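You operate a simulated robot arm through the tools that you are given. There is no shell and no other tool. Be economical: measure what you need, move in short steps, check, and stop when the job is done.

Carry out the task below with a simulated robot arm. There is one attempt and no reset: what you move stays moved.

Task
Screws tripped: stop the pump, then reset the relay; switch the fan on.
Fine: relay and fan switch are in the white cabinet; shut and latch it after.
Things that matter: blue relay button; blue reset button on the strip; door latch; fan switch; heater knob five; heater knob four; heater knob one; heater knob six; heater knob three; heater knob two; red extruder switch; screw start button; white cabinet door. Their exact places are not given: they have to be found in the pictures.

Only the result counts: the job must be done as asked and must still hold three seconds after the hand-in. Knocking over, shifting, dropping, spilling or breaking anything else fails it.

Robot
A 7-joint arm with a two-finger parallel gripper on a trunk, on a base that drives. Base frame: it is fixed to the floor where the robot stands at the start and does not move with it; the origin is under the middle of the robot, x ahead of it, y to its left, z up. Readings come in mm, rad, newtons and seconds.
With the tool pointing down near the work surface it reaches from about 100 to 640 mm from the robot's upright axis, wherever it stands. Its first joint turns from -2.897 to 2.897 rad. Places, roughly: blue relay button [2200, 1500, 400]; blue reset button on the strip [400, 0, 1100]; door latch [1900, 1300, 500]; fan switch [2200, 1600, 400]; heater knob five [2000, 1400, 700]; heater knob four [2100, 1500, 700]; heater knob one [2200, 1700, 700]; heater knob six [2000, 1300, 700]; heater knob three [2100, 1500, 700]; heater knob two [2200, 1600, 700]; red extruder switch [400, 0, 800]; screw start button [400, 0, 1200]; white cabinet door [2100, 1500, 500]. Payload 3.91 kg.
Tool frame: the origin (TCP) lies between the finger pads and is the grasp point; the fingertips stand 30 mm ahead of it; z points along the fingers, y is the line along which they close. Largest opening 110 mm; finger width 20, thickness 10; the body of the gripper, 48 by 112 mm, starts 55 mm behind the TCP.
Orientation is told as [roll, pitch, yaw] about the base's x, y, z axes, in that order, counted from this pose: with the fingers straight down and closing along the base's y, the tool's x points along the base's -x, its y along +y and its z along -z.

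Tools
- The arm moves only by the tool move_arm. Its argument "targets" is a list of rows, each a list of 3 entries, a list of its own where there are three numbers: the shift along the tool's x, y, z in mm, then the turn, a rotation vector about the tool's x, y, z in rad, then the gripper command, from -1 (shut) to 1 (fully open), values between in proportion. In form: [[[tx, ty, tz], [wx, wy, wz], gripper], ...]. A call has 1 to 10 rows; each row is the pose to reach, as a shift and turn from the pose commanded when the call began, along the tool's axes at that moment. Rows are played at 5 a second. More than 50 mm and 0.15 rad between two rows, or a gripper value outside its range, and nothing of the call is played. A pose out of reach is approached as far as the arm can. The call stops where the force on the tool passes 90 N (or 10 N more than at its start, if that is more) or the arm is blocked; 0.2 s more then pass. The fingers move at their own pace (about 153 mm/s each) and stop on an object; they squeeze with about 22 N. The grip force told is the motor's: it shows also when the fingers shut on nothing. Time passes only in rows, and 0.2 s behind the last, so rows that repeat a pose let the fingers close. It gives the time, the measured TCP pose, the force on the tool (base axes), the opening and the grip force at its end, in the units of the frame above (readings bear some noise), with the torque about the TCP (base axes, N m) and any sound that the robot's microphone picked up.
- Cameras (640 x 400 px; columns grow to the right, rows downward): "scene" is now at [8.5, 127.6, 1599.9]; the picture's right is [-0.39, -0.92, 0.00], its down [-0.44, 0.18, -0.88] and it looks along [0.81, -0.34, -0.47] (base axes); focal length 254 px, centre (320, 200). "wrist" rides on the gripper at [77, 7, -114] in the tool frame; the picture's right is [-0.09, 1.00, 0.00], its down [-0.80, -0.07, -0.59] and it looks along [-0.59, -0.05, 0.80] (tool axes); focal length 270 px, centre (320, 200).
- snapshot(camera): a new picture of that camera. No time passes.
- raise_lower(by): slides the trunk up (or, below 0, down) by that many mm; the arm and the scene camera ride with it, the base frame stays. It gives what a move gives, with no picture.
- steer(legs): drives the robot by 1 to 6 legs, each [ahead, turn to the left] in mm and rad, along the robot's own axes; the way and the turn of a leg run together, so that a leg with both is an arc; at most 1500 mm and 3.142 rad a leg. The arm and the cameras ride along, it lands a little off, and it stops where it bumps. It gives what a move gives.
- head_to(pan, tilt): turns the head with the scene camera to pan (to the left, within 2.705 rad either way) and tilt (down, from -0.506 to 1.204), counted from straight ahead of the robot. It gives what a move gives.
- probe_pixels(camera, pixels): for up to 12 pixels [column, row] of the newest picture of that camera ("zoom" is the newest enlarged one), the place [x, y, z] in the base frame of the surface seen there, good to about 2 mm, but the place of the scene camera against the robot may be out by one fixed shift of up to 12 mm in any direction. No time passes.
- zoom(camera, box): a new picture of the part [left, top, right, bottom] of that camera's present view, enlarged. No time passes.
- sign_off(): hands the job in; it is judged then, once.

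Keep the steps short. Do not move on a guess: measure, check each grasp and each placing, and mend mistakes. In all there are 80 turns and 60 pictures (those below and enlarged ones count). Leave the gripper open and the arm clear of the work at the hand-in unless told otherwise, and finish with a single line.

The tools are called after "Call:" as a command line: name --argument value ..., lists and objects as JSON in quotes. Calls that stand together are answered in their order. move_arm: Moves the arm, as the interface text tells. Its arguments: {"type":"object","properties":{"targets":{"type":"array","items":{"type":"array"}}},"required":["targets"]} The other tools are called the same way: raise_lower (by) slides the trunk up or down; steer (legs) drives the base; head_to (pan, tilt) turns the head that bears the scene camera; snapshot (camera) takes a picture; probe_pixels (camera, pixels) gives the place of the surface under pixels of a picture; zoom (camera, box) takes an enlarged picture of a part of a camera's view; sign_off () hands the job in.

At the start:

```text
time_s: 0.0
tcp_pos: [367.6, -184.3, 1423.9]
tcp_rot: [0.002, 0.001, 0.002]
wrist_force: [-0.5, 0.6, 0.1]
wrist_torque: [0.0, -0.04, 0.04]
width: 110.0
grip_force: 0.2
trunk travel left (down, up): [-550.0, 60.0]
robot x, y, heading: [-1.3, 4.4, 0.0]
head pan, tilt: [-0.396, 0.492]
```

scene: 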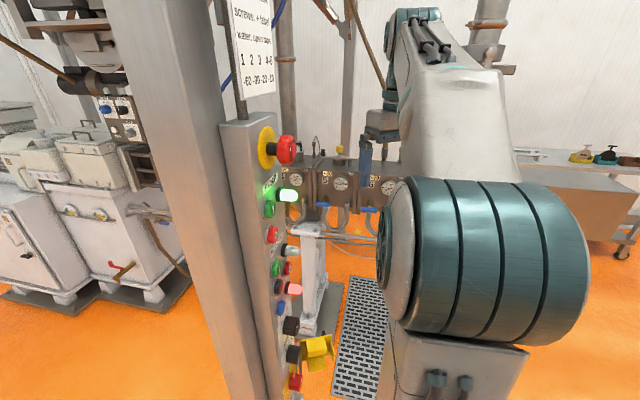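
wrist: 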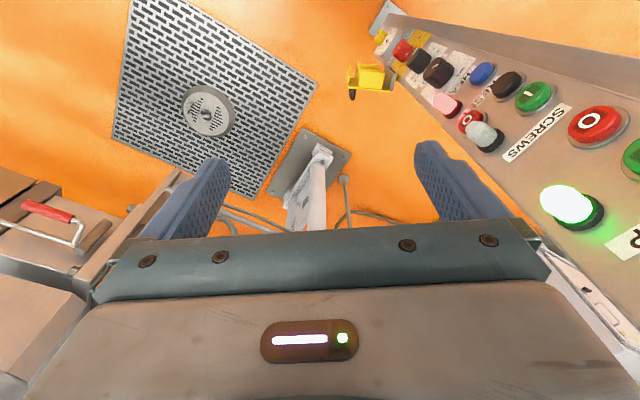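

I see a control strip with lit buttons at about columns 240-300, and a sign above it. I will enlarge both to read the labels.

Call:
zoom --camera "scene" --box '[200, 0, 320, 100]'

Call:
zoom --camera "scene" --box '[220, 110, 360, 400]'

Call:
zoom --camera "wrist" --box '[360, 0, 640, 270]'

```text
4.00 times, centred on (260, 50) of scene
```

zoom: 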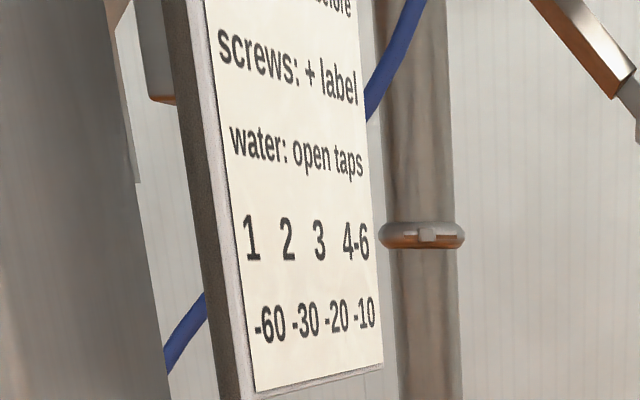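

```text
1.38 times, centred on (290, 255) of scene
```

zoom: 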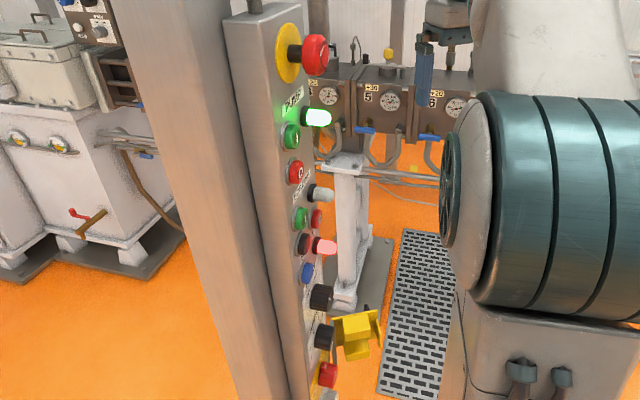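

```text
1.48 times, centred on (500, 135) of wrist
```

zoom: 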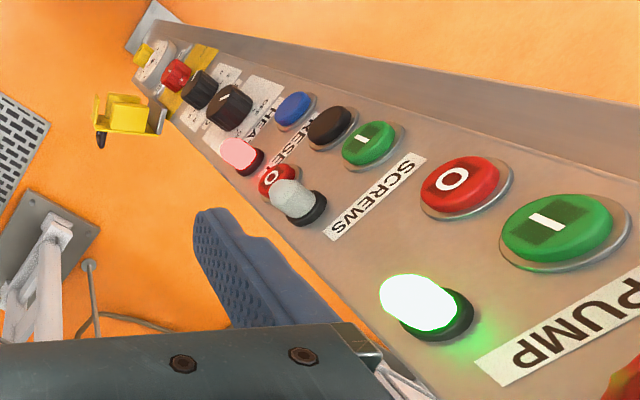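

The strip has PUMP (green lamp, green I, red O), then SCREWS, RESET and HEAT. I need the whole sign, so I tilt the head up, then measure.

Call:
head_to --pan -0.3 --tilt 0.15

Call:
snapshot --camera "scene"

Call:
zoom --camera "scene" --box '[180, 30, 320, 180]'

Call:
probe_pixels --camera "wrist" --pixels '[[598, 120], [567, 204], [630, 158], [535, 95], [507, 84], [483, 73], [488, 134], [560, 152], [540, 175], [438, 70]]'

```text
time_s: 0.8
tcp_pos: [368.8, -185.1, 1424.5]
tcp_rot: [0.0, 0.0, 0.001]
wrist_force: [0.6, 0.0, -0.3]
wrist_torque: [0.02, -0.03, -0.01]
width: 110.0
grip_force: 0.1
trunk travel left (down, up): [-550.0, 60.0]
robot x, y, heading: [-0.2, 1.6, -0.001]
head pan, tilt: [-0.3, 0.15]
```

```text
54 pictures are left
```

scene: 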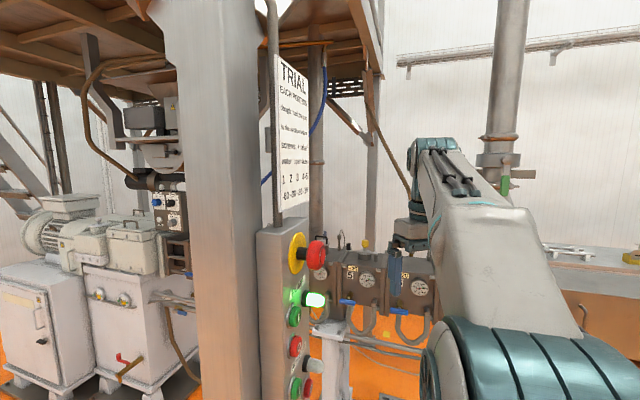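

```text
2.67 times, centred on (250, 105) of scene
```

zoom: 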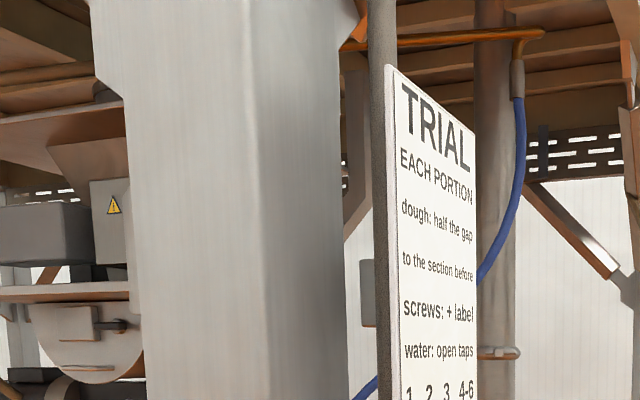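

```text
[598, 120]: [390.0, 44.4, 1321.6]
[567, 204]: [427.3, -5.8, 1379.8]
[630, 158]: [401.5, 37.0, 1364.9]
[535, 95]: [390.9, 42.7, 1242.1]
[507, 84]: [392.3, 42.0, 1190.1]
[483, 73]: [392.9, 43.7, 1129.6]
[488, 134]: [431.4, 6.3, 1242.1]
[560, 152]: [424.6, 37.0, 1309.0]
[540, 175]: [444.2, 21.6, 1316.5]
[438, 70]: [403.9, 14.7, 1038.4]
```

The sign is only the trial recipe. The pump's red O cap is at about (390, 44, 1322), and the strip seems to face (-0.62, -0.79). The arm would be cramped here, so I look behind before backing up, and left toward the cabinet.

Call:
head_to --pan 2.6 --tilt 0.6

Call:
snapshot --camera "scene"

Call:
head_to --pan 0.7 --tilt 0.5

Call:
snapshot --camera "scene"

Call:
probe_pixels --camera "wrist" --pixels '[[575, 100], [545, 130], [520, 150], [600, 60], [560, 80], [500, 60], [585, 135], [612, 125]]'

```text
time_s: 3.4
tcp_pos: [367.5, -185.3, 1424.8]
tcp_rot: [0.0, -0.001, 0.0]
wrist_force: [0.7, 0.7, 0.3]
wrist_torque: [-0.01, 0.01, -0.01]
width: 110.2
grip_force: 0.1
trunk travel left (down, up): [-550.0, 60.0]
robot x, y, heading: [-0.3, -1.9, -0.003]
head pan, tilt: [2.601, 0.6]
```

```text
52 pictures are left
```

scene: 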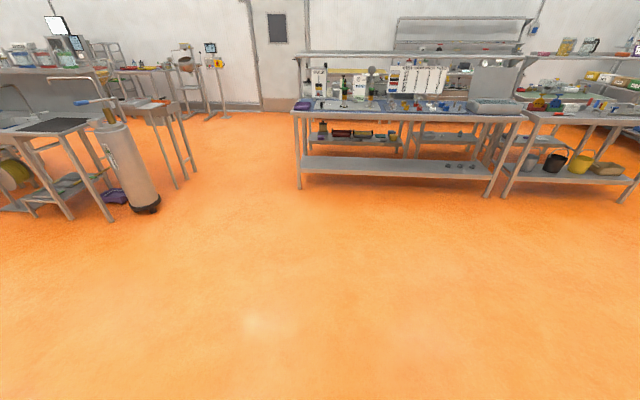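

```text
time_s: 5.2
tcp_pos: [368.1, -185.1, 1425.3]
tcp_rot: [-0.001, -0.001, 0.0]
wrist_force: [-0.2, -0.4, 0.8]
wrist_torque: [0.03, -0.03, 0.0]
width: 110.0
grip_force: 0.0
trunk travel left (down, up): [-550.0, 60.0]
robot x, y, heading: [-1.1, -0.4, -0.003]
head pan, tilt: [0.7, 0.499]
```

```text
51 pictures are left
```

scene: 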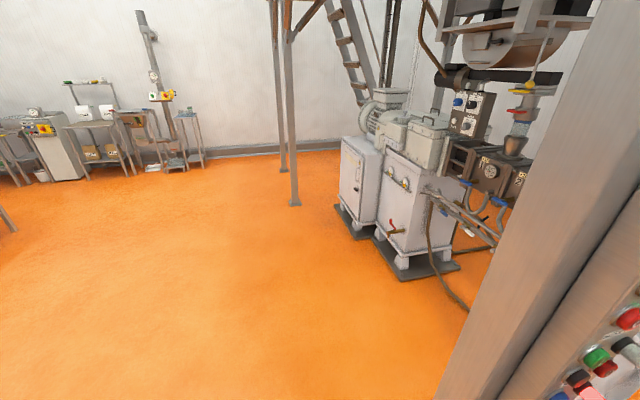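

```text
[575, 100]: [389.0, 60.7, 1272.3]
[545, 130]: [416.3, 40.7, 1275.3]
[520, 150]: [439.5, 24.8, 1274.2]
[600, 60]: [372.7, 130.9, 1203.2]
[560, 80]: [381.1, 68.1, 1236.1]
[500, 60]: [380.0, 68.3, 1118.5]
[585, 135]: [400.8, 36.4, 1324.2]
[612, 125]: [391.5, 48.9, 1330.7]
```

Behind me is open floor. The strip normal refines to (-0.58, -0.81), so the tool yaw is 0.953. I back up 200 mm, then yaw the tool with the fingers shut.

Call:
steer --legs '[[-200, 0]]'

Call:
move_arm --targets '[[[0, 0, 0], [0, 0, -0.14], -1], [[0, 0, 0], [0, 0, -0.28], -1], [[0, 0, 0], [0, 0, -0.42], -1], [[0, 0, 0], [0, 0, -0.56], -1], [[0, 0, 0], [0, 0, -0.7], -1], [[0, 0, 0], [0, 0, -0.84], -1], [[0, 0, 0], [0, 0, -0.953], -1]]'

Call:
move_arm --targets '[[[0, 0, 0], [0, -0.145, 0], -1], [[0, 0, 0], [0, -0.29, 0], -1], [[0, 0, 0], [0, -0.435, 0], -1], [[0, 0, 0], [0, -0.58, 0], -1], [[0, 0, 0], [0, -0.725, 0], -1], [[0, 0, 0], [0, -0.87, 0], -1], [[0, 0, 0], [0, -1.015, 0], -1], [[0, 0, 0], [0, -1.16, 0], -1], [[0, 0, 0], [0, -1.305, 0], -1], [[0, 0, 0], [0, -1.45, 0], -1]]'

Call:
move_arm --targets '[[[0, 0, 0], [0, -0.121, 0], -1]]'

Call:
snapshot --camera "wrist"

```text
time_s: 6.8
tcp_pos: [168.1, -185.0, 1425.7]
tcp_rot: [-0.001, 0.0, 0.002]
wrist_force: [0.0, 0.2, 0.3]
wrist_torque: [0.01, 0.0, -0.02]
width: 109.6
grip_force: 0.1
trunk travel left (down, up): [-550.0, 60.0]
robot x, y, heading: [-197.9, 0.8, 0.002]
head pan, tilt: [0.7, 0.499]
```

```text
time_s: 8.4
tcp_pos: [169.4, -183.6, 1425.1]
tcp_rot: [0.001, -0.001, 0.958]
wrist_force: [0.7, -0.2, -0.1]
wrist_torque: [0.01, -0.02, 0.01]
width: 0.0
grip_force: 21.5
trunk travel left (down, up): [-550.0, 60.0]
robot x, y, heading: [-195.8, 3.5, 0.003]
head pan, tilt: [0.7, 0.499]
```

```text
time_s: 10.6
tcp_pos: [170.5, -184.6, 1425.8]
tcp_rot: [-0.001, -1.451, 0.958]
wrist_force: [0.4, -0.4, -0.1]
wrist_torque: [-0.01, -0.01, 0.0]
width: 0.0
grip_force: 22.5
trunk travel left (down, up): [-550.0, 60.0]
robot x, y, heading: [-199.7, 0.2, -0.001]
head pan, tilt: [0.7, 0.499]
```

```text
time_s: 11.0
tcp_pos: [171.3, -183.1, 1425.6]
tcp_rot: [2.628, -1.57, -1.671]
wrist_force: [-0.9, -1.7, -0.5]
wrist_torque: [0.0, -0.03, 0.0]
width: 0.0
grip_force: 22.0
trunk travel left (down, up): [-550.0, 60.0]
robot x, y, heading: [-195.4, -0.9, 0.008]
head pan, tilt: [0.7, 0.499]
```

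```text
50 pictures are left
```

wrist: 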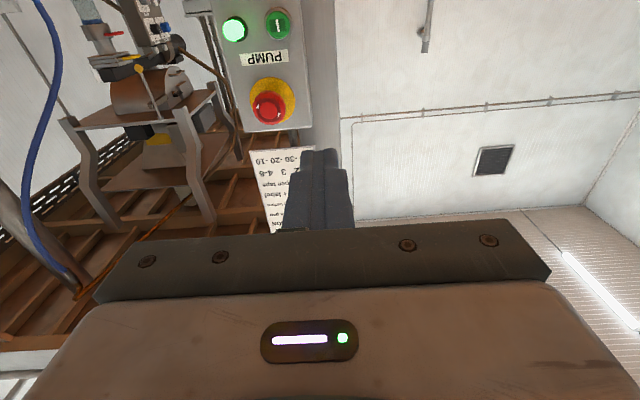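

The tool now faces the strip. The O button is about 103 mm along tool x, -49 along y and 313 ahead. I go to 60 mm in front of it.

Call:
move_arm --targets '[[[35, -15, 10], [0, 0, 0], -1], [[70, -30, 40], [0, 0, 0], -1], [[103, -49, 70], [0, 0, 0], -1], [[103, -49, 115], [0, 0, 0], -1], [[103, -49, 160], [0, 0, 0], -1], [[103, -49, 195], [0, 0, 0], -1], [[103, -49, 220], [0, 0, 0], -1]]'

Call:
snapshot --camera "wrist"

```text
time_s: 12.6
tcp_pos: [335.3, -32.1, 1325.3]
tcp_rot: [-1.842, -1.572, 2.795]
wrist_force: [-0.9, -0.6, -0.7]
wrist_torque: [-0.02, -0.01, 0.02]
width: 0.0
grip_force: 22.3
trunk travel left (down, up): [-550.0, 60.0]
robot x, y, heading: [-198.0, 2.1, 0.007]
head pan, tilt: [0.7, 0.499]
```

```text
49 pictures are left
```

wrist: 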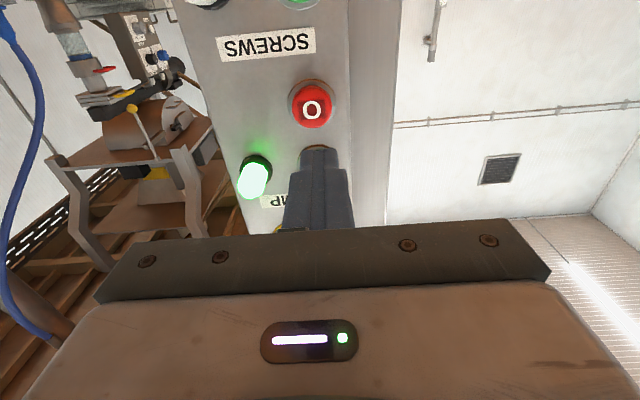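

The O is at pixel (312, 107); I probe it and the plate around it to confirm alignment.

Call:
probe_pixels --camera "wrist" --pixels '[[312, 107], [312, 118], [300, 107], [325, 107], [270, 100], [345, 130], [270, 130]]'

```text
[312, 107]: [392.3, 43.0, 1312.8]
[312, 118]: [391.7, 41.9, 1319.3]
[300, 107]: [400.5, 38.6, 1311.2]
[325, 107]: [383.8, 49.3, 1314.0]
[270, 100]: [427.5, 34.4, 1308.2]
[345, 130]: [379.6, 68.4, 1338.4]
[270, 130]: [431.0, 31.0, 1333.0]
```

The cap centre is about (392, 43, 1315); 64 mm ahead to contact, 10 mm lower and 3 mm aside. I press in small steps and then retreat.

Call:
move_arm --targets '[[[10, -3, 30], [0, 0, 0], -1], [[10, -3, 56], [0, 0, 0], -1], [[10, -3, 62], [0, 0, 0], -1], [[10, -3, 66], [0, 0, 0], -1], [[10, -3, 69], [0, 0, 0], -1], [[10, -3, 72], [0, 0, 0], -1]]'

Call:
snapshot --camera "wrist"

```text
time_s: 14.0
tcp_pos: [380.9, 22.9, 1312.3]
tcp_rot: [-3.023, -1.568, -2.305]
wrist_force: [-5.7, -7.3, -0.7]
wrist_torque: [-0.04, 0.02, 0.06]
width: 0.0
grip_force: 22.4
trunk travel left (down, up): [-550.0, 60.0]
robot x, y, heading: [-199.3, -3.0, 0.001]
head pan, tilt: [0.7, 0.499]
heard: click
```

```text
48 pictures are left
```

wrist: 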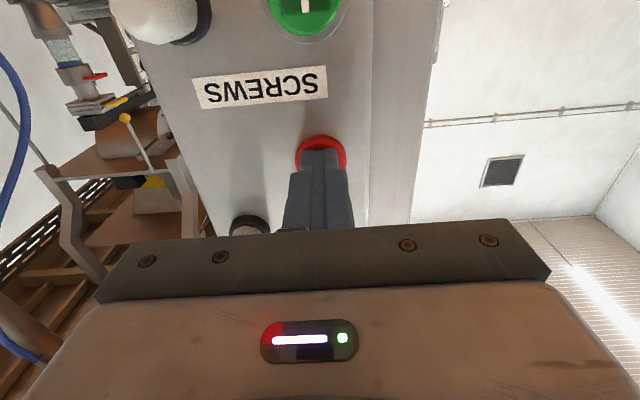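

A click was heard, force about 9 N. I back off 100 mm and check the pump lamp.

Call:
move_arm --targets '[[[0, 0, -30], [0, 0, 0], -1], [[0, 0, -70], [0, 0, 0], -1], [[0, 0, -110], [0, 0, 0], -1], [[0, 0, -150], [0, 0, 0], -1], [[0, 0, -190], [0, 0, 0], -1]]'

Call:
snapshot --camera "wrist"

```text
time_s: 15.2
tcp_pos: [270.4, -134.0, 1312.1]
tcp_rot: [2.485, -1.57, -1.53]
wrist_force: [-0.2, -0.2, 0.4]
wrist_torque: [-0.01, -0.01, -0.03]
width: 0.1
grip_force: 22.6
trunk travel left (down, up): [-550.0, 60.0]
robot x, y, heading: [-200.1, 1.7, 0.005]
head pan, tilt: [0.7, 0.499]
```

```text
47 pictures are left
```

wrist: 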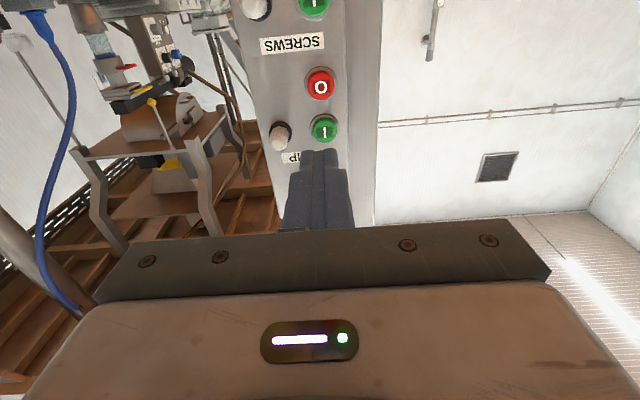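

The pump lamp is out, so the pump has stopped. Next I locate the white cabinet.

Call:
zoom --camera "scene" --box '[310, 70, 530, 280]'

Call:
snapshot --camera "scene"

```text
1.90 times, centred on (420, 175) of scene
```

zoom: 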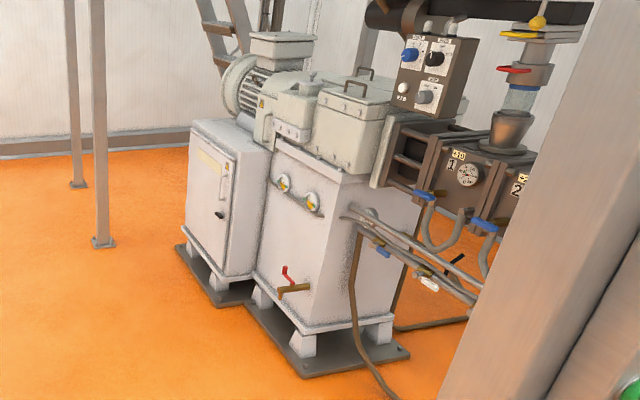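

```text
45 pictures are left
```

scene: 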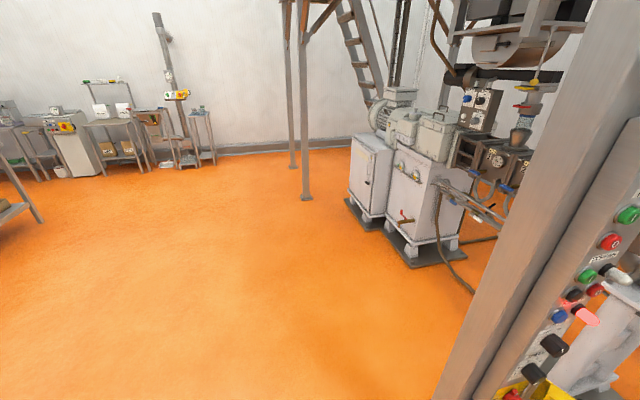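

Call:
probe_pixels --camera "scene" --pixels '[[365, 145], [352, 150], [355, 195], [378, 215], [367, 182], [400, 182], [410, 225], [305, 195], [290, 170], [465, 225], [385, 130], [470, 100]]'

Call:
zoom --camera "scene" --box '[340, 130, 410, 230]'

```text
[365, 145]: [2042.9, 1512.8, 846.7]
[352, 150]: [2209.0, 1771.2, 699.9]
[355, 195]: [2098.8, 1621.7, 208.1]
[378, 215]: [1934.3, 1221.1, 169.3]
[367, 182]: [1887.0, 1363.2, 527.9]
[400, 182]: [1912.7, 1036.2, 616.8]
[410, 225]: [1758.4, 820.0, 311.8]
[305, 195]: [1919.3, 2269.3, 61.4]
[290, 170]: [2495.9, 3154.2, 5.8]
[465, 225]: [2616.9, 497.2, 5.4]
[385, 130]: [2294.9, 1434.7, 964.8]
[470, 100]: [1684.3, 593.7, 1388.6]
```

```text
4.00 times, centred on (375, 180) of scene
```

zoom: 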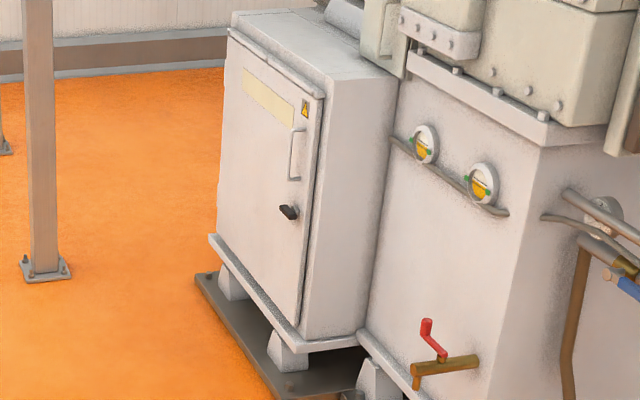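

The white cabinet's door faces about (-0.89, 0.45); the black latch is near (1887, 1363, 528) and the hinge is on the far left edge. I back off, skirt the post on the open floor, and stop about 800 mm in front of the latch, facing it.

Call:
steer --legs '[[-250, 0], [0, 1.2], [1000, 0], [0, -0.639], [1490, 0], [0, -1.03]]'

Call:
head_to --pan 0 --tilt 0.85

Call:
snapshot --camera "scene"

```text
time_s: 36.1
tcp_pos: [1374.8, 1568.1, 1312.3]
tcp_rot: [-3.023, -1.57, -2.666]
wrist_force: [-0.3, -1.0, 0.0]
wrist_torque: [0.01, 0.01, 0.0]
width: 0.1
grip_force: 22.4
trunk travel left (down, up): [-550.0, 60.0]
robot x, y, heading: [985.2, 1855.6, -0.365]
head pan, tilt: [0.7, 0.499]
```

```text
time_s: 37.2
tcp_pos: [1375.3, 1567.7, 1311.5]
tcp_rot: [-2.957, -1.572, -2.733]
wrist_force: [-1.1, 0.2, 0.3]
wrist_torque: [-0.03, -0.01, 0.01]
width: 0.0
grip_force: 21.6
trunk travel left (down, up): [-550.0, 60.0]
robot x, y, heading: [981.7, 1857.1, -0.359]
head pan, tilt: [0.0, 0.85]
```

```text
43 pictures are left
```

scene: 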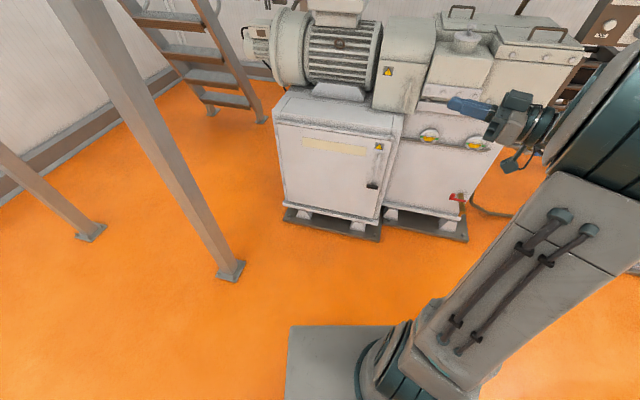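

Now the cabinet is in full view: latch near (372, 183), bar handle near (380, 155), hinge on the left. I measure door corners, handle, latch and post.

Call:
zoom --camera "scene" --box '[260, 90, 420, 240]'

Call:
probe_pixels --camera "scene" --pixels '[[372, 184], [382, 148], [380, 165], [281, 130], [287, 195], [368, 145], [365, 205], [320, 170], [230, 270], [374, 200], [371, 188]]'

```text
2.67 times, centred on (340, 165) of scene
```

zoom: 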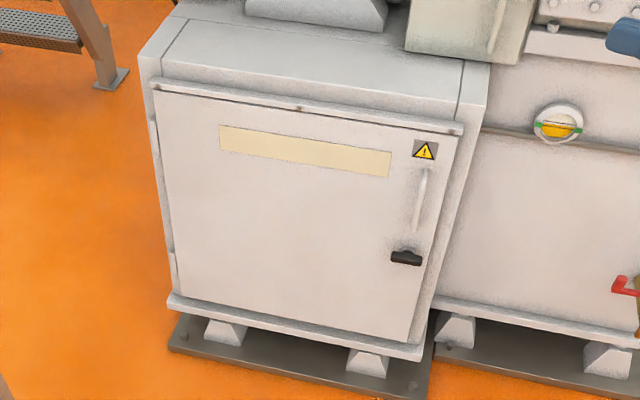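

```text
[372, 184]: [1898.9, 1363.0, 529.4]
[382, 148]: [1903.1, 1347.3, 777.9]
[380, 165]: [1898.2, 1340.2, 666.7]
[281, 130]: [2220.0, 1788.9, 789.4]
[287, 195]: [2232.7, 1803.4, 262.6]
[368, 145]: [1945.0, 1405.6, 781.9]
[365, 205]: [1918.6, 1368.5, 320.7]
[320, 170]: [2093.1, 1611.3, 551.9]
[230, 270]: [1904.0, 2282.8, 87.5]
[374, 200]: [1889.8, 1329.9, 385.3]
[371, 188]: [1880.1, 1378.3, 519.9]
```

The door plane runs along (0.583, 0.813) and faces (-0.813, 0.583), so I need heading -0.622. The latch is near (1885, 1374, 523). I drive to stand about 700 mm in front, a little right of the latch, then lower the trunk and turn the tool straight ahead.

Call:
steer --legs '[[0, -0.16], [323, 0], [0, -0.105]]'

Call:
move_arm --targets '[[[0, 0, 0], [0.14, 0, 0], -1], [[0, 0, 0], [0.28, 0, 0], -1], [[0, 0, 0], [0.42, 0, 0], -1], [[0, 0, 0], [0.56, 0, 0], -1], [[0, 0, 0], [0.7, 0, 0], -1], [[0, 0, 0], [0.84, 0, 0], -1], [[0, 0, 0], [0.953, 0, 0], -1]]'

Call:
raise_lower --by -550

Call:
snapshot --camera "scene"

Call:
snapshot --camera "wrist"

```text
time_s: 40.6
tcp_pos: [1567.5, 1308.8, 1312.5]
tcp_rot: [-3.032, -1.571, -2.93]
wrist_force: [-0.7, 0.7, 0.1]
wrist_torque: [-0.02, 0.01, 0.02]
width: 0.2
grip_force: 21.8
trunk travel left (down, up): [-550.0, 60.0]
robot x, y, heading: [1268.8, 1692.6, -0.629]
head pan, tilt: [0.0, 0.85]
```

```text
time_s: 42.2
tcp_pos: [1568.7, 1309.4, 1312.1]
tcp_rot: [2.83, -1.57, 2.819]
wrist_force: [0.0, -0.7, -0.2]
wrist_torque: [0.02, -0.02, 0.02]
width: 0.0
grip_force: 22.1
trunk travel left (down, up): [-550.0, 60.0]
robot x, y, heading: [1265.7, 1693.3, -0.631]
head pan, tilt: [0.0, 0.85]
```

```text
refused: -550 is not a number from -400 to 400
```

```text
41 pictures are left
```

scene: 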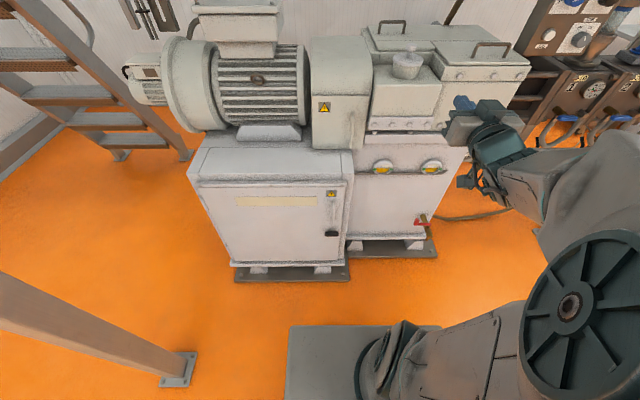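

```text
40 pictures are left
```

wrist: 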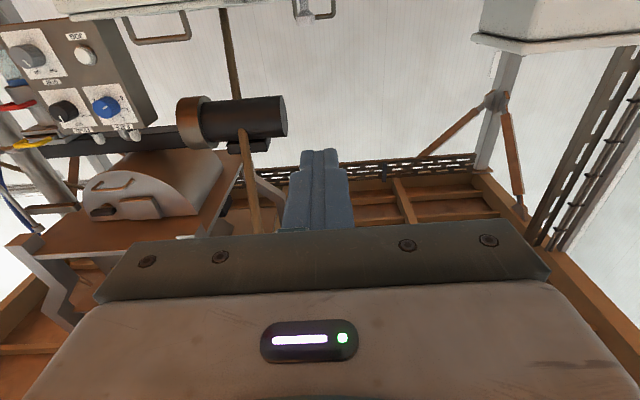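

The tool points straight ahead (yaw -0.634). I lower the trunk in two steps; the hand is about 215 mm clear of the front.

Call:
raise_lower --by -400

Call:
raise_lower --by -150

Call:
snapshot --camera "scene"

```text
time_s: 46.0
tcp_pos: [1568.4, 1309.2, 912.0]
tcp_rot: [2.924, -1.572, 2.726]
wrist_force: [-0.6, -0.1, 0.3]
wrist_torque: [0.01, 0.0, 0.04]
width: 0.0
grip_force: 21.5
trunk travel left (down, up): [-150.0, 460.0]
robot x, y, heading: [1266.7, 1695.0, -0.626]
head pan, tilt: [0.0, 0.85]
```

```text
time_s: 47.7
tcp_pos: [1568.6, 1309.1, 761.4]
tcp_rot: [-3.128, -1.57, 2.498]
wrist_force: [0.3, -0.4, 0.6]
wrist_torque: [0.03, 0.01, -0.03]
width: 0.0
grip_force: 21.8
trunk travel left (down, up): [0.0, 610.0]
robot x, y, heading: [1272.4, 1691.6, -0.633]
head pan, tilt: [0.0, 0.85]
```

```text
39 pictures are left
```

scene: 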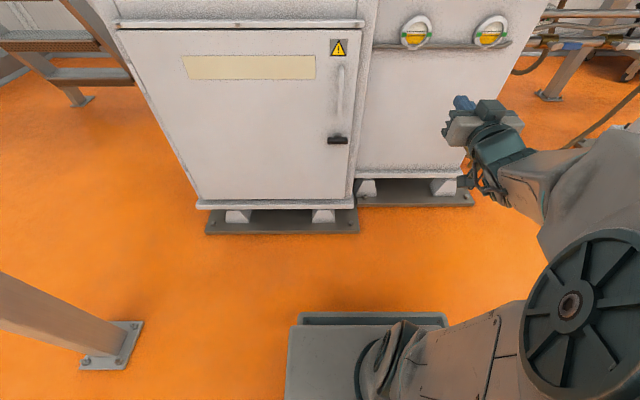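

The latch is at (338, 140) and the bar handle at (340, 90). I enlarge and probe them.

Call:
zoom --camera "scene" --box '[290, 30, 386, 190]'

Call:
probe_pixels --camera "scene" --pixels '[[330, 140], [338, 140], [345, 140], [340, 136], [340, 70], [340, 90], [340, 110], [330, 100], [347, 150], [330, 160], [240, 130], [180, 130]]'

```text
2.50 times, centred on (338, 110) of scene
```

zoom: 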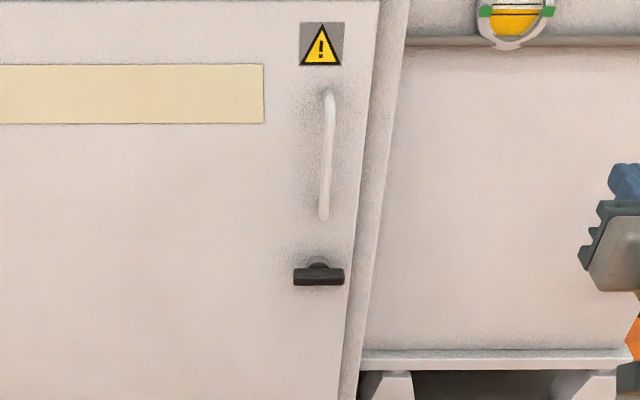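

```text
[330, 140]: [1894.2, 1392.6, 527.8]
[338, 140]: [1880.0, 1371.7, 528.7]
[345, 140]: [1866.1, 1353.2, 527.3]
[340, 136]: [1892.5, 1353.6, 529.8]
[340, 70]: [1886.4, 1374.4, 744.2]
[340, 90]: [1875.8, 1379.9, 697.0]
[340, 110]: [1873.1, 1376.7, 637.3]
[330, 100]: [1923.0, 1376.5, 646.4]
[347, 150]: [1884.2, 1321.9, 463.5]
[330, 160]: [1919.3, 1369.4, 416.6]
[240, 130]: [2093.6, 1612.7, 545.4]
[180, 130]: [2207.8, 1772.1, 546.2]
```

The latch is a T-lever, horizontal, about 65 mm long, centred near (1880, 1372, 528) and standing about 35 mm off the door; the bar handle is vertical at z 640-740. I'll grip the T from above and below, so I move in front of it while rolling the tool a quarter turn, with the fingers opening.

Call:
move_arm --targets '[[[23, 23, 5], [0, 0, 0.15], 0], [[47, 47, 10], [0, 0, 0.3], 0], [[70, 70, 15], [0, 0, 0.45], 0], [[93, 94, 20], [0, 0, 0.6], 0], [[117, 117, 25], [0, 0, 0.75], 0], [[140, 140, 30], [0, 0, 0.9], 0], [[163, 164, 35], [0, 0, 1.05], 0], [[187, 187, 40], [0, 0, 1.2], 0], [[210, 210, 50], [0, 0, 1.35], 0], [[233, 234, 60], [0, 0, 1.5], 0]]'

Call:
move_arm --targets '[[[0, 0, 0], [0, 0, 0.071], 0], [[0, 0, 0], [0, 0, 0.071], 0]]'

Call:
snapshot --camera "wrist"

Call:
snapshot --camera "scene"

```text
time_s: 49.9
tcp_pos: [1748.2, 1464.8, 609.8]
tcp_rot: [1.533, -0.068, -2.201]
wrist_force: [0.3, 0.4, 0.1]
wrist_torque: [-0.02, 0.03, -0.01]
width: 55.1
grip_force: 0.0
out of reach, approached as far as the arm can: row 2, 3, 4, 5, 6, 7, 8, 9, 10
trunk travel left (down, up): [0.0, 610.0]
robot x, y, heading: [1269.2, 1694.3, -0.626]
head pan, tilt: [0.0, 0.85]
```

```text
time_s: 50.5
tcp_pos: [1746.7, 1467.3, 623.9]
tcp_rot: [1.565, 0.001, -2.204]
wrist_force: [0.2, 0.6, -0.1]
wrist_torque: [0.0, 0.0, 0.02]
width: 55.1
grip_force: 0.2
out of reach, approached as far as the arm can: row 1, 2
trunk travel left (down, up): [0.0, 610.0]
robot x, y, heading: [1269.4, 1693.0, -0.634]
head pan, tilt: [0.0, 0.85]
```

```text
37 pictures are left
```

wrist: 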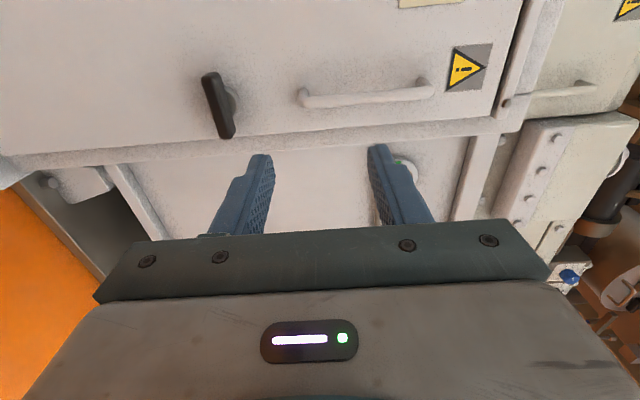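

```text
36 pictures are left
```

scene: 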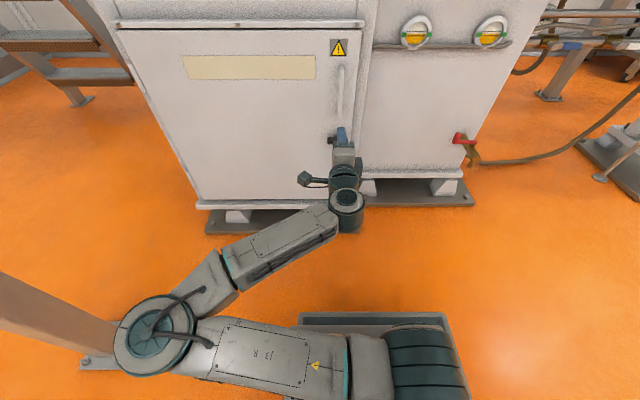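

The arm folded sideways and couldn't get below z 624: I'm standing too near for a level tool this low. I back up 200 mm so the arm can stretch out.

Call:
steer --legs '[[-200, 0]]'

Call:
move_arm --targets '[[[0, 0, 40], [0, 0, 0], 0], [[0, 0, 80], [0, 0, 0], 0], [[0, 0, 120], [0, 0, 0], 0], [[0, 0, 150], [0, 0, 0], 0], [[0, 0, 150], [0, 0, 0], 0]]'

```text
time_s: 52.1
tcp_pos: [1589.1, 1582.1, 624.0]
tcp_rot: [1.565, -0.001, -2.201]
wrist_force: [0.4, 0.4, 0.5]
wrist_torque: [0.03, 0.0, -0.01]
width: 54.7
grip_force: 0.0
trunk travel left (down, up): [0.0, 610.0]
robot x, y, heading: [1110.7, 1808.3, -0.637]
head pan, tilt: [0.0, 0.85]
```

```text
time_s: 53.3
tcp_pos: [1707.9, 1494.7, 638.7]
tcp_rot: [1.552, 0.0, -2.201]
wrist_force: [1.0, -0.4, -0.3]
wrist_torque: [-0.02, 0.0, 0.04]
width: 54.8
grip_force: 0.0
out of reach, approached as far as the arm can: row 1, 2, 3, 4, 5
trunk travel left (down, up): [0.0, 610.0]
robot x, y, heading: [1108.6, 1807.5, -0.627]
head pan, tilt: [0.0, 0.85]
```

Call:
snapshot --camera "scene"

```text
35 pictures are left
```

scene: 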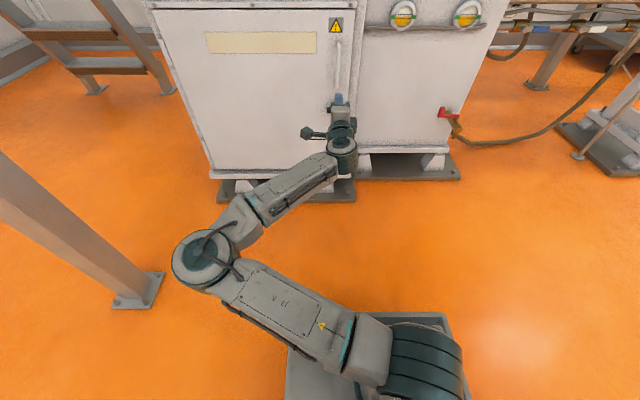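

Call:
probe_pixels --camera "scene" --pixels '[[205, 255], [305, 310], [415, 345], [380, 360], [290, 190], [341, 150], [320, 390], [370, 320]]'

```text
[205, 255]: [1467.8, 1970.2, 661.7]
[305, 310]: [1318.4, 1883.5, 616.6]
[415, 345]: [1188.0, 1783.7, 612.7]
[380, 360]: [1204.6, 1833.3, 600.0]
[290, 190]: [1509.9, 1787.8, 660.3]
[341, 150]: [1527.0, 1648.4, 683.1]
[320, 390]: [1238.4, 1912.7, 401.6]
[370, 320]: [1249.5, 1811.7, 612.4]
```

The shoulder is at z about 550, so a level tool is awkward at the latch height. I'll push the T-lever with shut fingers tilted downward instead. First I retract and roll back, then pitch down about 40 degrees.

Call:
move_arm --targets '[[[0, 5, -20], [0, 0, -0.15], -1], [[0, 15, -40], [0, 0, -0.3], -1], [[0, 25, -60], [0, 0, -0.45], -1], [[0, 35, -80], [0, 0, -0.6], -1], [[0, 45, -100], [0, 0, -0.75], -1], [[0, 55, -120], [0, 0, -0.9], -1], [[0, 65, -140], [0, 0, -1.05], -1], [[0, 75, -160], [0, 0, -1.2], -1], [[0, 85, -180], [0, 0, -1.35], -1], [[0, 95, -200], [0, 0, -1.5], -1]]'

Call:
move_arm --targets '[[[0, 0, 0], [0, 0.15, -0.0], -1], [[-5, 0, 0], [0, 0.3, 0], -1], [[-10, 0, 0], [0, 0.45, 0], -1], [[-15, 0, 0], [0, 0.6, 0], -1], [[-20, 0, 0], [0, 0.7, 0], -1]]'

Call:
snapshot --camera "scene"

```text
time_s: 55.5
tcp_pos: [1549.0, 1610.0, 735.4]
tcp_rot: [1.469, -1.502, -2.098]
wrist_force: [-0.4, 0.7, -0.4]
wrist_torque: [-0.02, 0.0, -0.01]
width: 0.1
grip_force: 21.9
trunk travel left (down, up): [0.0, 610.0]
robot x, y, heading: [1108.7, 1805.7, -0.629]
head pan, tilt: [0.0, 0.85]
```

```text
time_s: 56.7
tcp_pos: [1548.8, 1610.1, 753.8]
tcp_rot: [0.109, -0.862, -0.713]
wrist_force: [-0.4, 0.1, -0.1]
wrist_torque: [-0.02, 0.0, -0.03]
width: 0.0
grip_force: 22.2
trunk travel left (down, up): [0.0, 610.0]
robot x, y, heading: [1108.7, 1809.6, -0.63]
head pan, tilt: [0.0, 0.85]
```

```text
34 pictures are left
```

scene: 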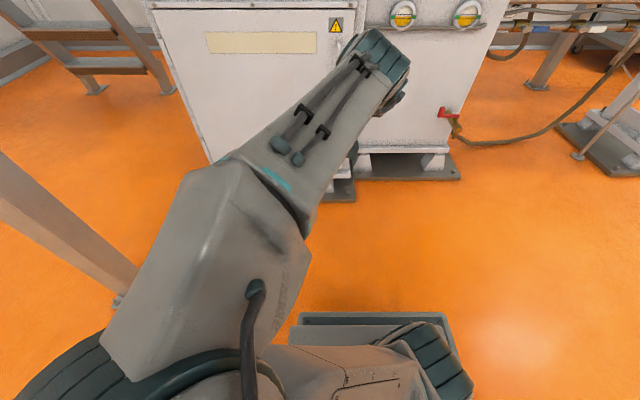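

The arm is now elbow-up and the tool points about 40 degrees below level. I square the roll and go to about 100 mm short of the latch for a close wrist picture.

Call:
move_arm --targets '[[[0, 0, 0], [0, 0, -0.093], -1]]'

Call:
move_arm --targets '[[[-10, -6, 38], [0, 0, 0], -1], [[-20, -12, 76], [0, 0, 0], -1], [[-30, -18, 113], [0, 0, 0], -1], [[-40, -23, 151], [0, 0, 0], -1], [[-50, -29, 189], [0, 0, 0], -1], [[-61, -35, 227], [0, 0, 0], -1], [[-71, -41, 265], [0, 0, 0], -1], [[-81, -47, 302], [0, 0, 0], -1]]'

Call:
snapshot --camera "wrist"

```text
time_s: 57.1
tcp_pos: [1538.3, 1593.0, 758.6]
tcp_rot: [-0.064, -0.883, -0.592]
wrist_force: [0.4, 0.6, 1.1]
wrist_torque: [0.01, 0.02, 0.01]
width: 0.1
grip_force: 21.7
trunk travel left (down, up): [0.0, 610.0]
robot x, y, heading: [1113.8, 1807.7, -0.628]
head pan, tilt: [0.0, 0.85]
```

```text
time_s: 57.6
tcp_pos: [1565.3, 1594.6, 768.3]
tcp_rot: [-0.39, -0.947, -0.357]
wrist_force: [0.3, -0.2, -0.4]
wrist_torque: [0.01, 0.01, -0.02]
width: 0.0
grip_force: 22.4
trunk travel left (down, up): [0.0, 610.0]
robot x, y, heading: [1107.2, 1809.1, -0.628]
head pan, tilt: [0.0, 0.85]
stopped in row 2: the arm was blocked; the commanded pose is now the measured one
```

```text
33 pictures are left
```

wrist: 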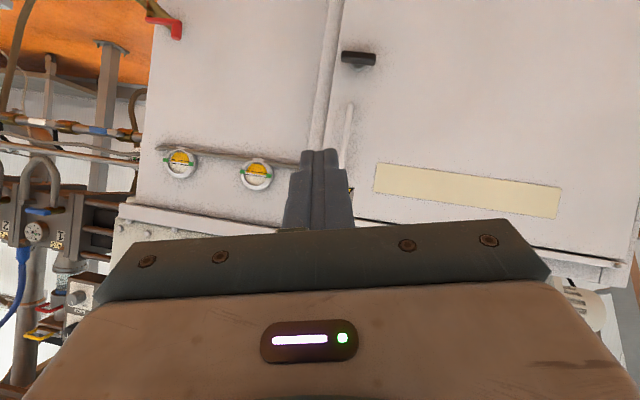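

The arm was blocked, likely by itself. I check the scene.

Call:
head_to --pan 0.0 --tilt 1.1

Call:
snapshot --camera "scene"

```text
time_s: 58.4
tcp_pos: [1565.9, 1595.6, 768.7]
tcp_rot: [-0.391, -0.945, -0.358]
wrist_force: [-0.2, 0.5, -0.7]
wrist_torque: [-0.02, -0.01, -0.05]
width: 0.2
grip_force: 22.2
trunk travel left (down, up): [0.0, 610.0]
robot x, y, heading: [1110.0, 1806.3, -0.628]
head pan, tilt: [0.0, 1.1]
```

```text
32 pictures are left
```

scene: 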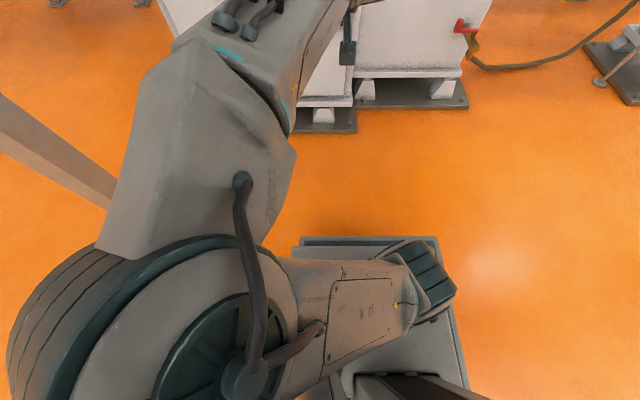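

The upper arm is folded back against the robot's own mast. I bring the arm back to the tucked starting pose (tool down, right of centre) to unwind it.

Call:
move_arm --targets '[[[3, -30, -11], [-0.023, 0.097, 0.006], -1], [[6, -61, -23], [-0.046, 0.194, 0.0125], -1], [[9, -91, -34], [-0.07, 0.291, 0.019], -1], [[12, -122, -45], [-0.093, 0.388, 0.025], -1], [[14, -152, -57], [-0.116, 0.485, 0.031], -1], [[17, -182, -68], [-0.139, 0.583, 0.0375], -1], [[20, -213, -79], [-0.162, 0.68, 0.044], -1], [[23, -243, -91], [-0.186, 0.777, 0.05], -1], [[26, -274, -102], [-0.209, 0.874, 0.056], -1], [[29, -304, -113], [-0.232, 0.971, 0.0625], -1]]'

Call:
snapshot --camera "scene"

```text
time_s: 59.0
tcp_pos: [1469.2, 1540.0, 821.4]
tcp_rot: [-0.474, -0.807, -0.515]
wrist_force: [0.7, 0.1, -0.6]
wrist_torque: [-0.01, 0.01, 0.02]
width: 0.0
grip_force: 21.6
trunk travel left (down, up): [0.0, 610.0]
robot x, y, heading: [1111.4, 1810.9, -0.632]
head pan, tilt: [0.0, 1.1]
stopped in row 3: the arm was blocked; the commanded pose is now the measured one
```

```text
31 pictures are left
```

scene: 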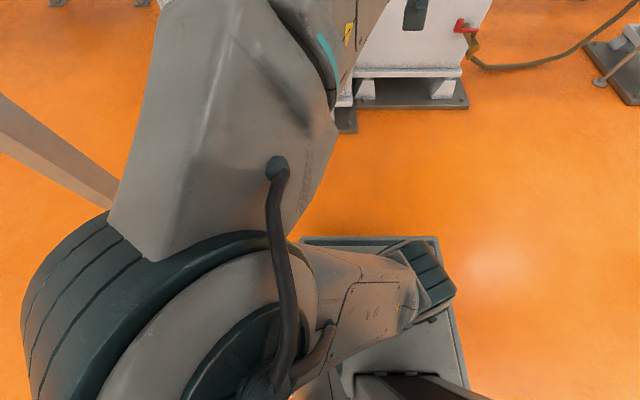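

Retracting blocks too, so I unfold the arm forward instead: 250 mm ahead, with the tool coming nearly level.

Call:
move_arm --targets '[[[-14, 7, 20], [-0.036, -0.057, 0.019], -1], [[-29, 14, 39], [-0.071, -0.113, 0.038], -1], [[-43, 21, 59], [-0.107, -0.17, 0.057], -1], [[-57, 28, 79], [-0.142, -0.227, 0.077], -1], [[-71, 35, 99], [-0.178, -0.283, 0.096], -1], [[-86, 41, 118], [-0.213, -0.34, 0.115], -1], [[-100, 48, 138], [-0.249, -0.396, 0.134], -1], [[-114, 55, 158], [-0.285, -0.453, 0.153], -1], [[-129, 62, 177], [-0.32, -0.51, 0.172], -1], [[-143, 69, 197], [-0.356, -0.566, 0.191], -1]]'

Call:
snapshot --camera "scene"

```text
time_s: 59.7
tcp_pos: [1497.9, 1531.6, 850.0]
tcp_rot: [-0.721, -0.98, -0.326]
wrist_force: [-0.1, 0.7, 0.5]
wrist_torque: [-0.01, 0.01, 0.01]
width: 0.0
grip_force: 21.8
trunk travel left (down, up): [0.0, 610.0]
robot x, y, heading: [1109.4, 1806.3, -0.626]
head pan, tilt: [0.0, 1.1]
stopped in row 3: the arm was blocked; the commanded pose is now the measured one
```

```text
30 pictures are left
```

scene: 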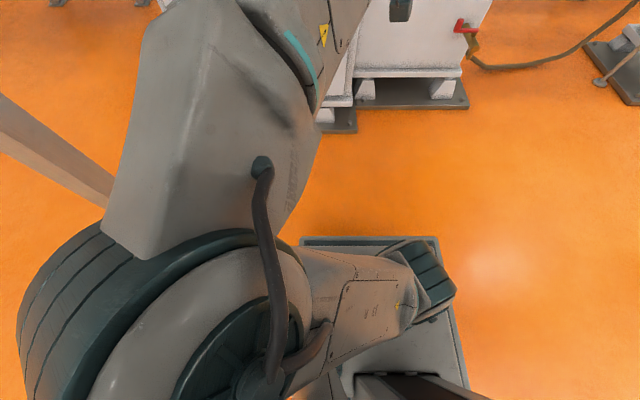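

Call:
probe_pixels --camera "scene" --pixels '[[220, 370], [80, 290], [190, 220], [270, 120], [220, 60], [350, 300], [420, 275], [330, 380], [290, 60], [330, 40]]'

```text
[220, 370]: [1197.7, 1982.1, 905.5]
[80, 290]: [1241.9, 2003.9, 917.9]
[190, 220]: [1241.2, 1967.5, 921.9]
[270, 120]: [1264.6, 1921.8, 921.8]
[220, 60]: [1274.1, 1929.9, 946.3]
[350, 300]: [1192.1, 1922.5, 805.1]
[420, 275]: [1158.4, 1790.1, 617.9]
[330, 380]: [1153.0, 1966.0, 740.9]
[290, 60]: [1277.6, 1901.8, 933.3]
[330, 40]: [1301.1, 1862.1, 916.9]
```

The elbow sits up-left at about z 900, just below the head. I look at it from the side to see what it touches.

Call:
head_to --pan -0.6 --tilt 1.2

Call:
snapshot --camera "scene"

Call:
head_to --pan 1.2 --tilt 1.2

Call:
snapshot --camera "scene"

```text
time_s: 60.7
tcp_pos: [1498.5, 1530.7, 848.7]
tcp_rot: [-0.723, -0.983, -0.326]
wrist_force: [0.4, 0.3, 0.5]
wrist_torque: [0.01, -0.01, 0.0]
width: 0.1
grip_force: 21.6
trunk travel left (down, up): [0.0, 610.0]
robot x, y, heading: [1109.8, 1807.5, -0.633]
head pan, tilt: [-0.6, 1.201]
```

```text
29 pictures are left
```

scene: 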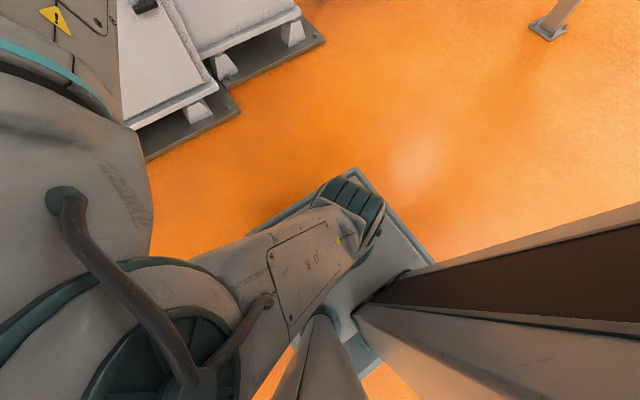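

```text
time_s: 62.5
tcp_pos: [1498.7, 1531.9, 849.4]
tcp_rot: [-0.721, -0.983, -0.325]
wrist_force: [-0.5, -0.3, 0.1]
wrist_torque: [0.01, 0.02, 0.01]
width: 0.0
grip_force: 21.4
trunk travel left (down, up): [0.0, 610.0]
robot x, y, heading: [1109.5, 1806.9, -0.631]
head pan, tilt: [1.201, 1.201]
```

```text
28 pictures are left
```

scene: 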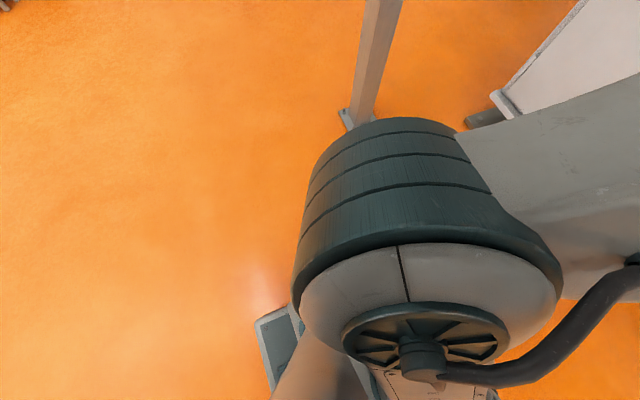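

The upper arm has swung against the head pole. I return to the last free pose by moving left and down with the tool turned back, to take the elbow off the pole.

Call:
move_arm --targets '[[[13, 23, -1], [-0.103, 0.037, 0.038], -1], [[27, 46, -2], [-0.207, 0.073, 0.076], -1], [[40, 69, -3], [-0.31, 0.11, 0.114], -1], [[53, 92, -5], [-0.414, 0.146, 0.152], -1], [[66, 115, -6], [-0.517, 0.183, 0.19], -1]]'

```text
time_s: 63.1
tcp_pos: [1467.5, 1513.0, 837.3]
tcp_rot: [-0.573, -1.002, -0.562]
wrist_force: [-0.3, 0.1, 0.2]
wrist_torque: [-0.01, 0.01, 0.02]
width: 0.0
grip_force: 21.5
trunk travel left (down, up): [0.0, 610.0]
robot x, y, heading: [1111.5, 1810.2, -0.63]
head pan, tilt: [1.201, 1.201]
stopped in row 2: the arm was blocked; the commanded pose is now the measured one
```

Call:
move_arm --targets '[[[-11, 6, 16], [0, 0, 0], -1], [[-21, 12, 32], [0, 0, 0], -1], [[-32, 19, 47], [0, 0, 0], -1], [[-42, 25, 63], [0, 0, 0], -1], [[-53, 31, 79], [0, 0, 0], -1], [[-64, 37, 95], [0, 0, 0], -1], [[-74, 43, 110], [0, 0, 0], -1]]'

```text
time_s: 64.7
tcp_pos: [1574.8, 1421.3, 836.7]
tcp_rot: [-0.57, -1.002, -0.561]
wrist_force: [0.1, 0.4, 1.0]
wrist_torque: [0.03, -0.02, 0.01]
width: 0.0
grip_force: 22.2
trunk travel left (down, up): [0.0, 610.0]
robot x, y, heading: [1105.8, 1810.9, -0.629]
head pan, tilt: [1.201, 1.201]
```

That outward move was free. I check where the elbow is now.

Call:
head_to --pan -0.2 --tilt 1.0

Call:
snapshot --camera "scene"

```text
time_s: 66.2
tcp_pos: [1575.1, 1421.5, 836.8]
tcp_rot: [-0.571, -1.003, -0.56]
wrist_force: [-0.5, -0.2, 0.6]
wrist_torque: [-0.03, 0.0, 0.01]
width: 0.0
grip_force: 22.0
trunk travel left (down, up): [0.0, 610.0]
robot x, y, heading: [1109.8, 1807.6, -0.627]
head pan, tilt: [-0.201, 1.0]
```

```text
27 pictures are left
```

scene: 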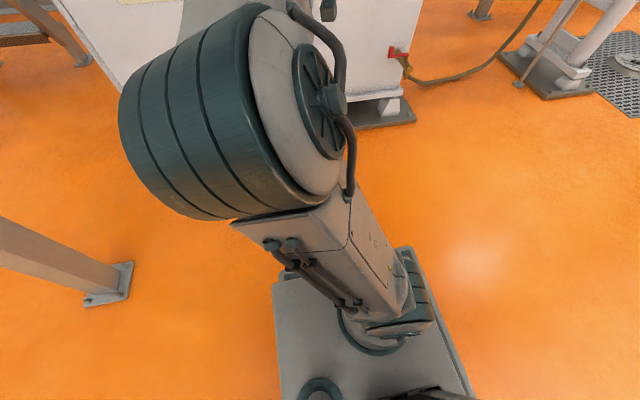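

The elbow is now up and in front, a good posture. I move to about 100 mm before the latch with the tool heading for the door and pitched 40 degrees down.

Call:
move_arm --targets '[[[12, 27, 20], [-0.068, 0.017, -0.001], -1], [[24, 55, 40], [-0.135, 0.034, -0.003], -1], [[36, 82, 60], [-0.2, 0.05, -0.004], -1], [[48, 109, 79], [-0.27, 0.067, -0.006], -1], [[60, 136, 99], [-0.34, 0.084, -0.007], -1], [[72, 164, 119], [-0.4, 0.1, -0.009], -1], [[85, 191, 139], [-0.47, 0.117, -0.01], -1], [[97, 218, 159], [-0.54, 0.134, -0.012], -1]]'

Call:
snapshot --camera "wrist"

```text
time_s: 68.0
tcp_pos: [1760.8, 1418.1, 622.9]
tcp_rot: [0.006, -0.876, -0.604]
wrist_force: [0.3, 0.3, 0.4]
wrist_torque: [0.0, -0.01, 0.02]
width: 0.0
grip_force: 22.0
trunk travel left (down, up): [0.0, 610.0]
robot x, y, heading: [1110.0, 1808.8, -0.635]
head pan, tilt: [-0.201, 1.0]
```

```text
26 pictures are left
```

wrist: 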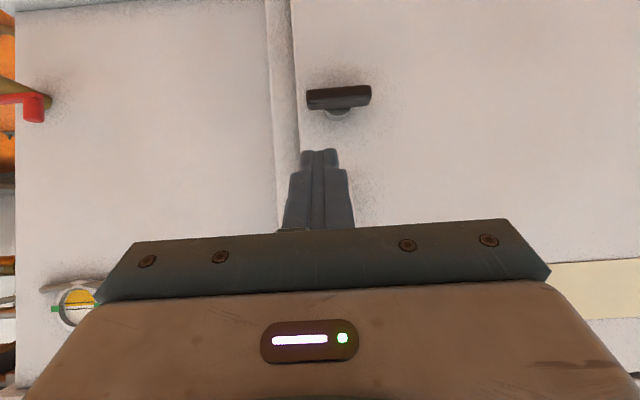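

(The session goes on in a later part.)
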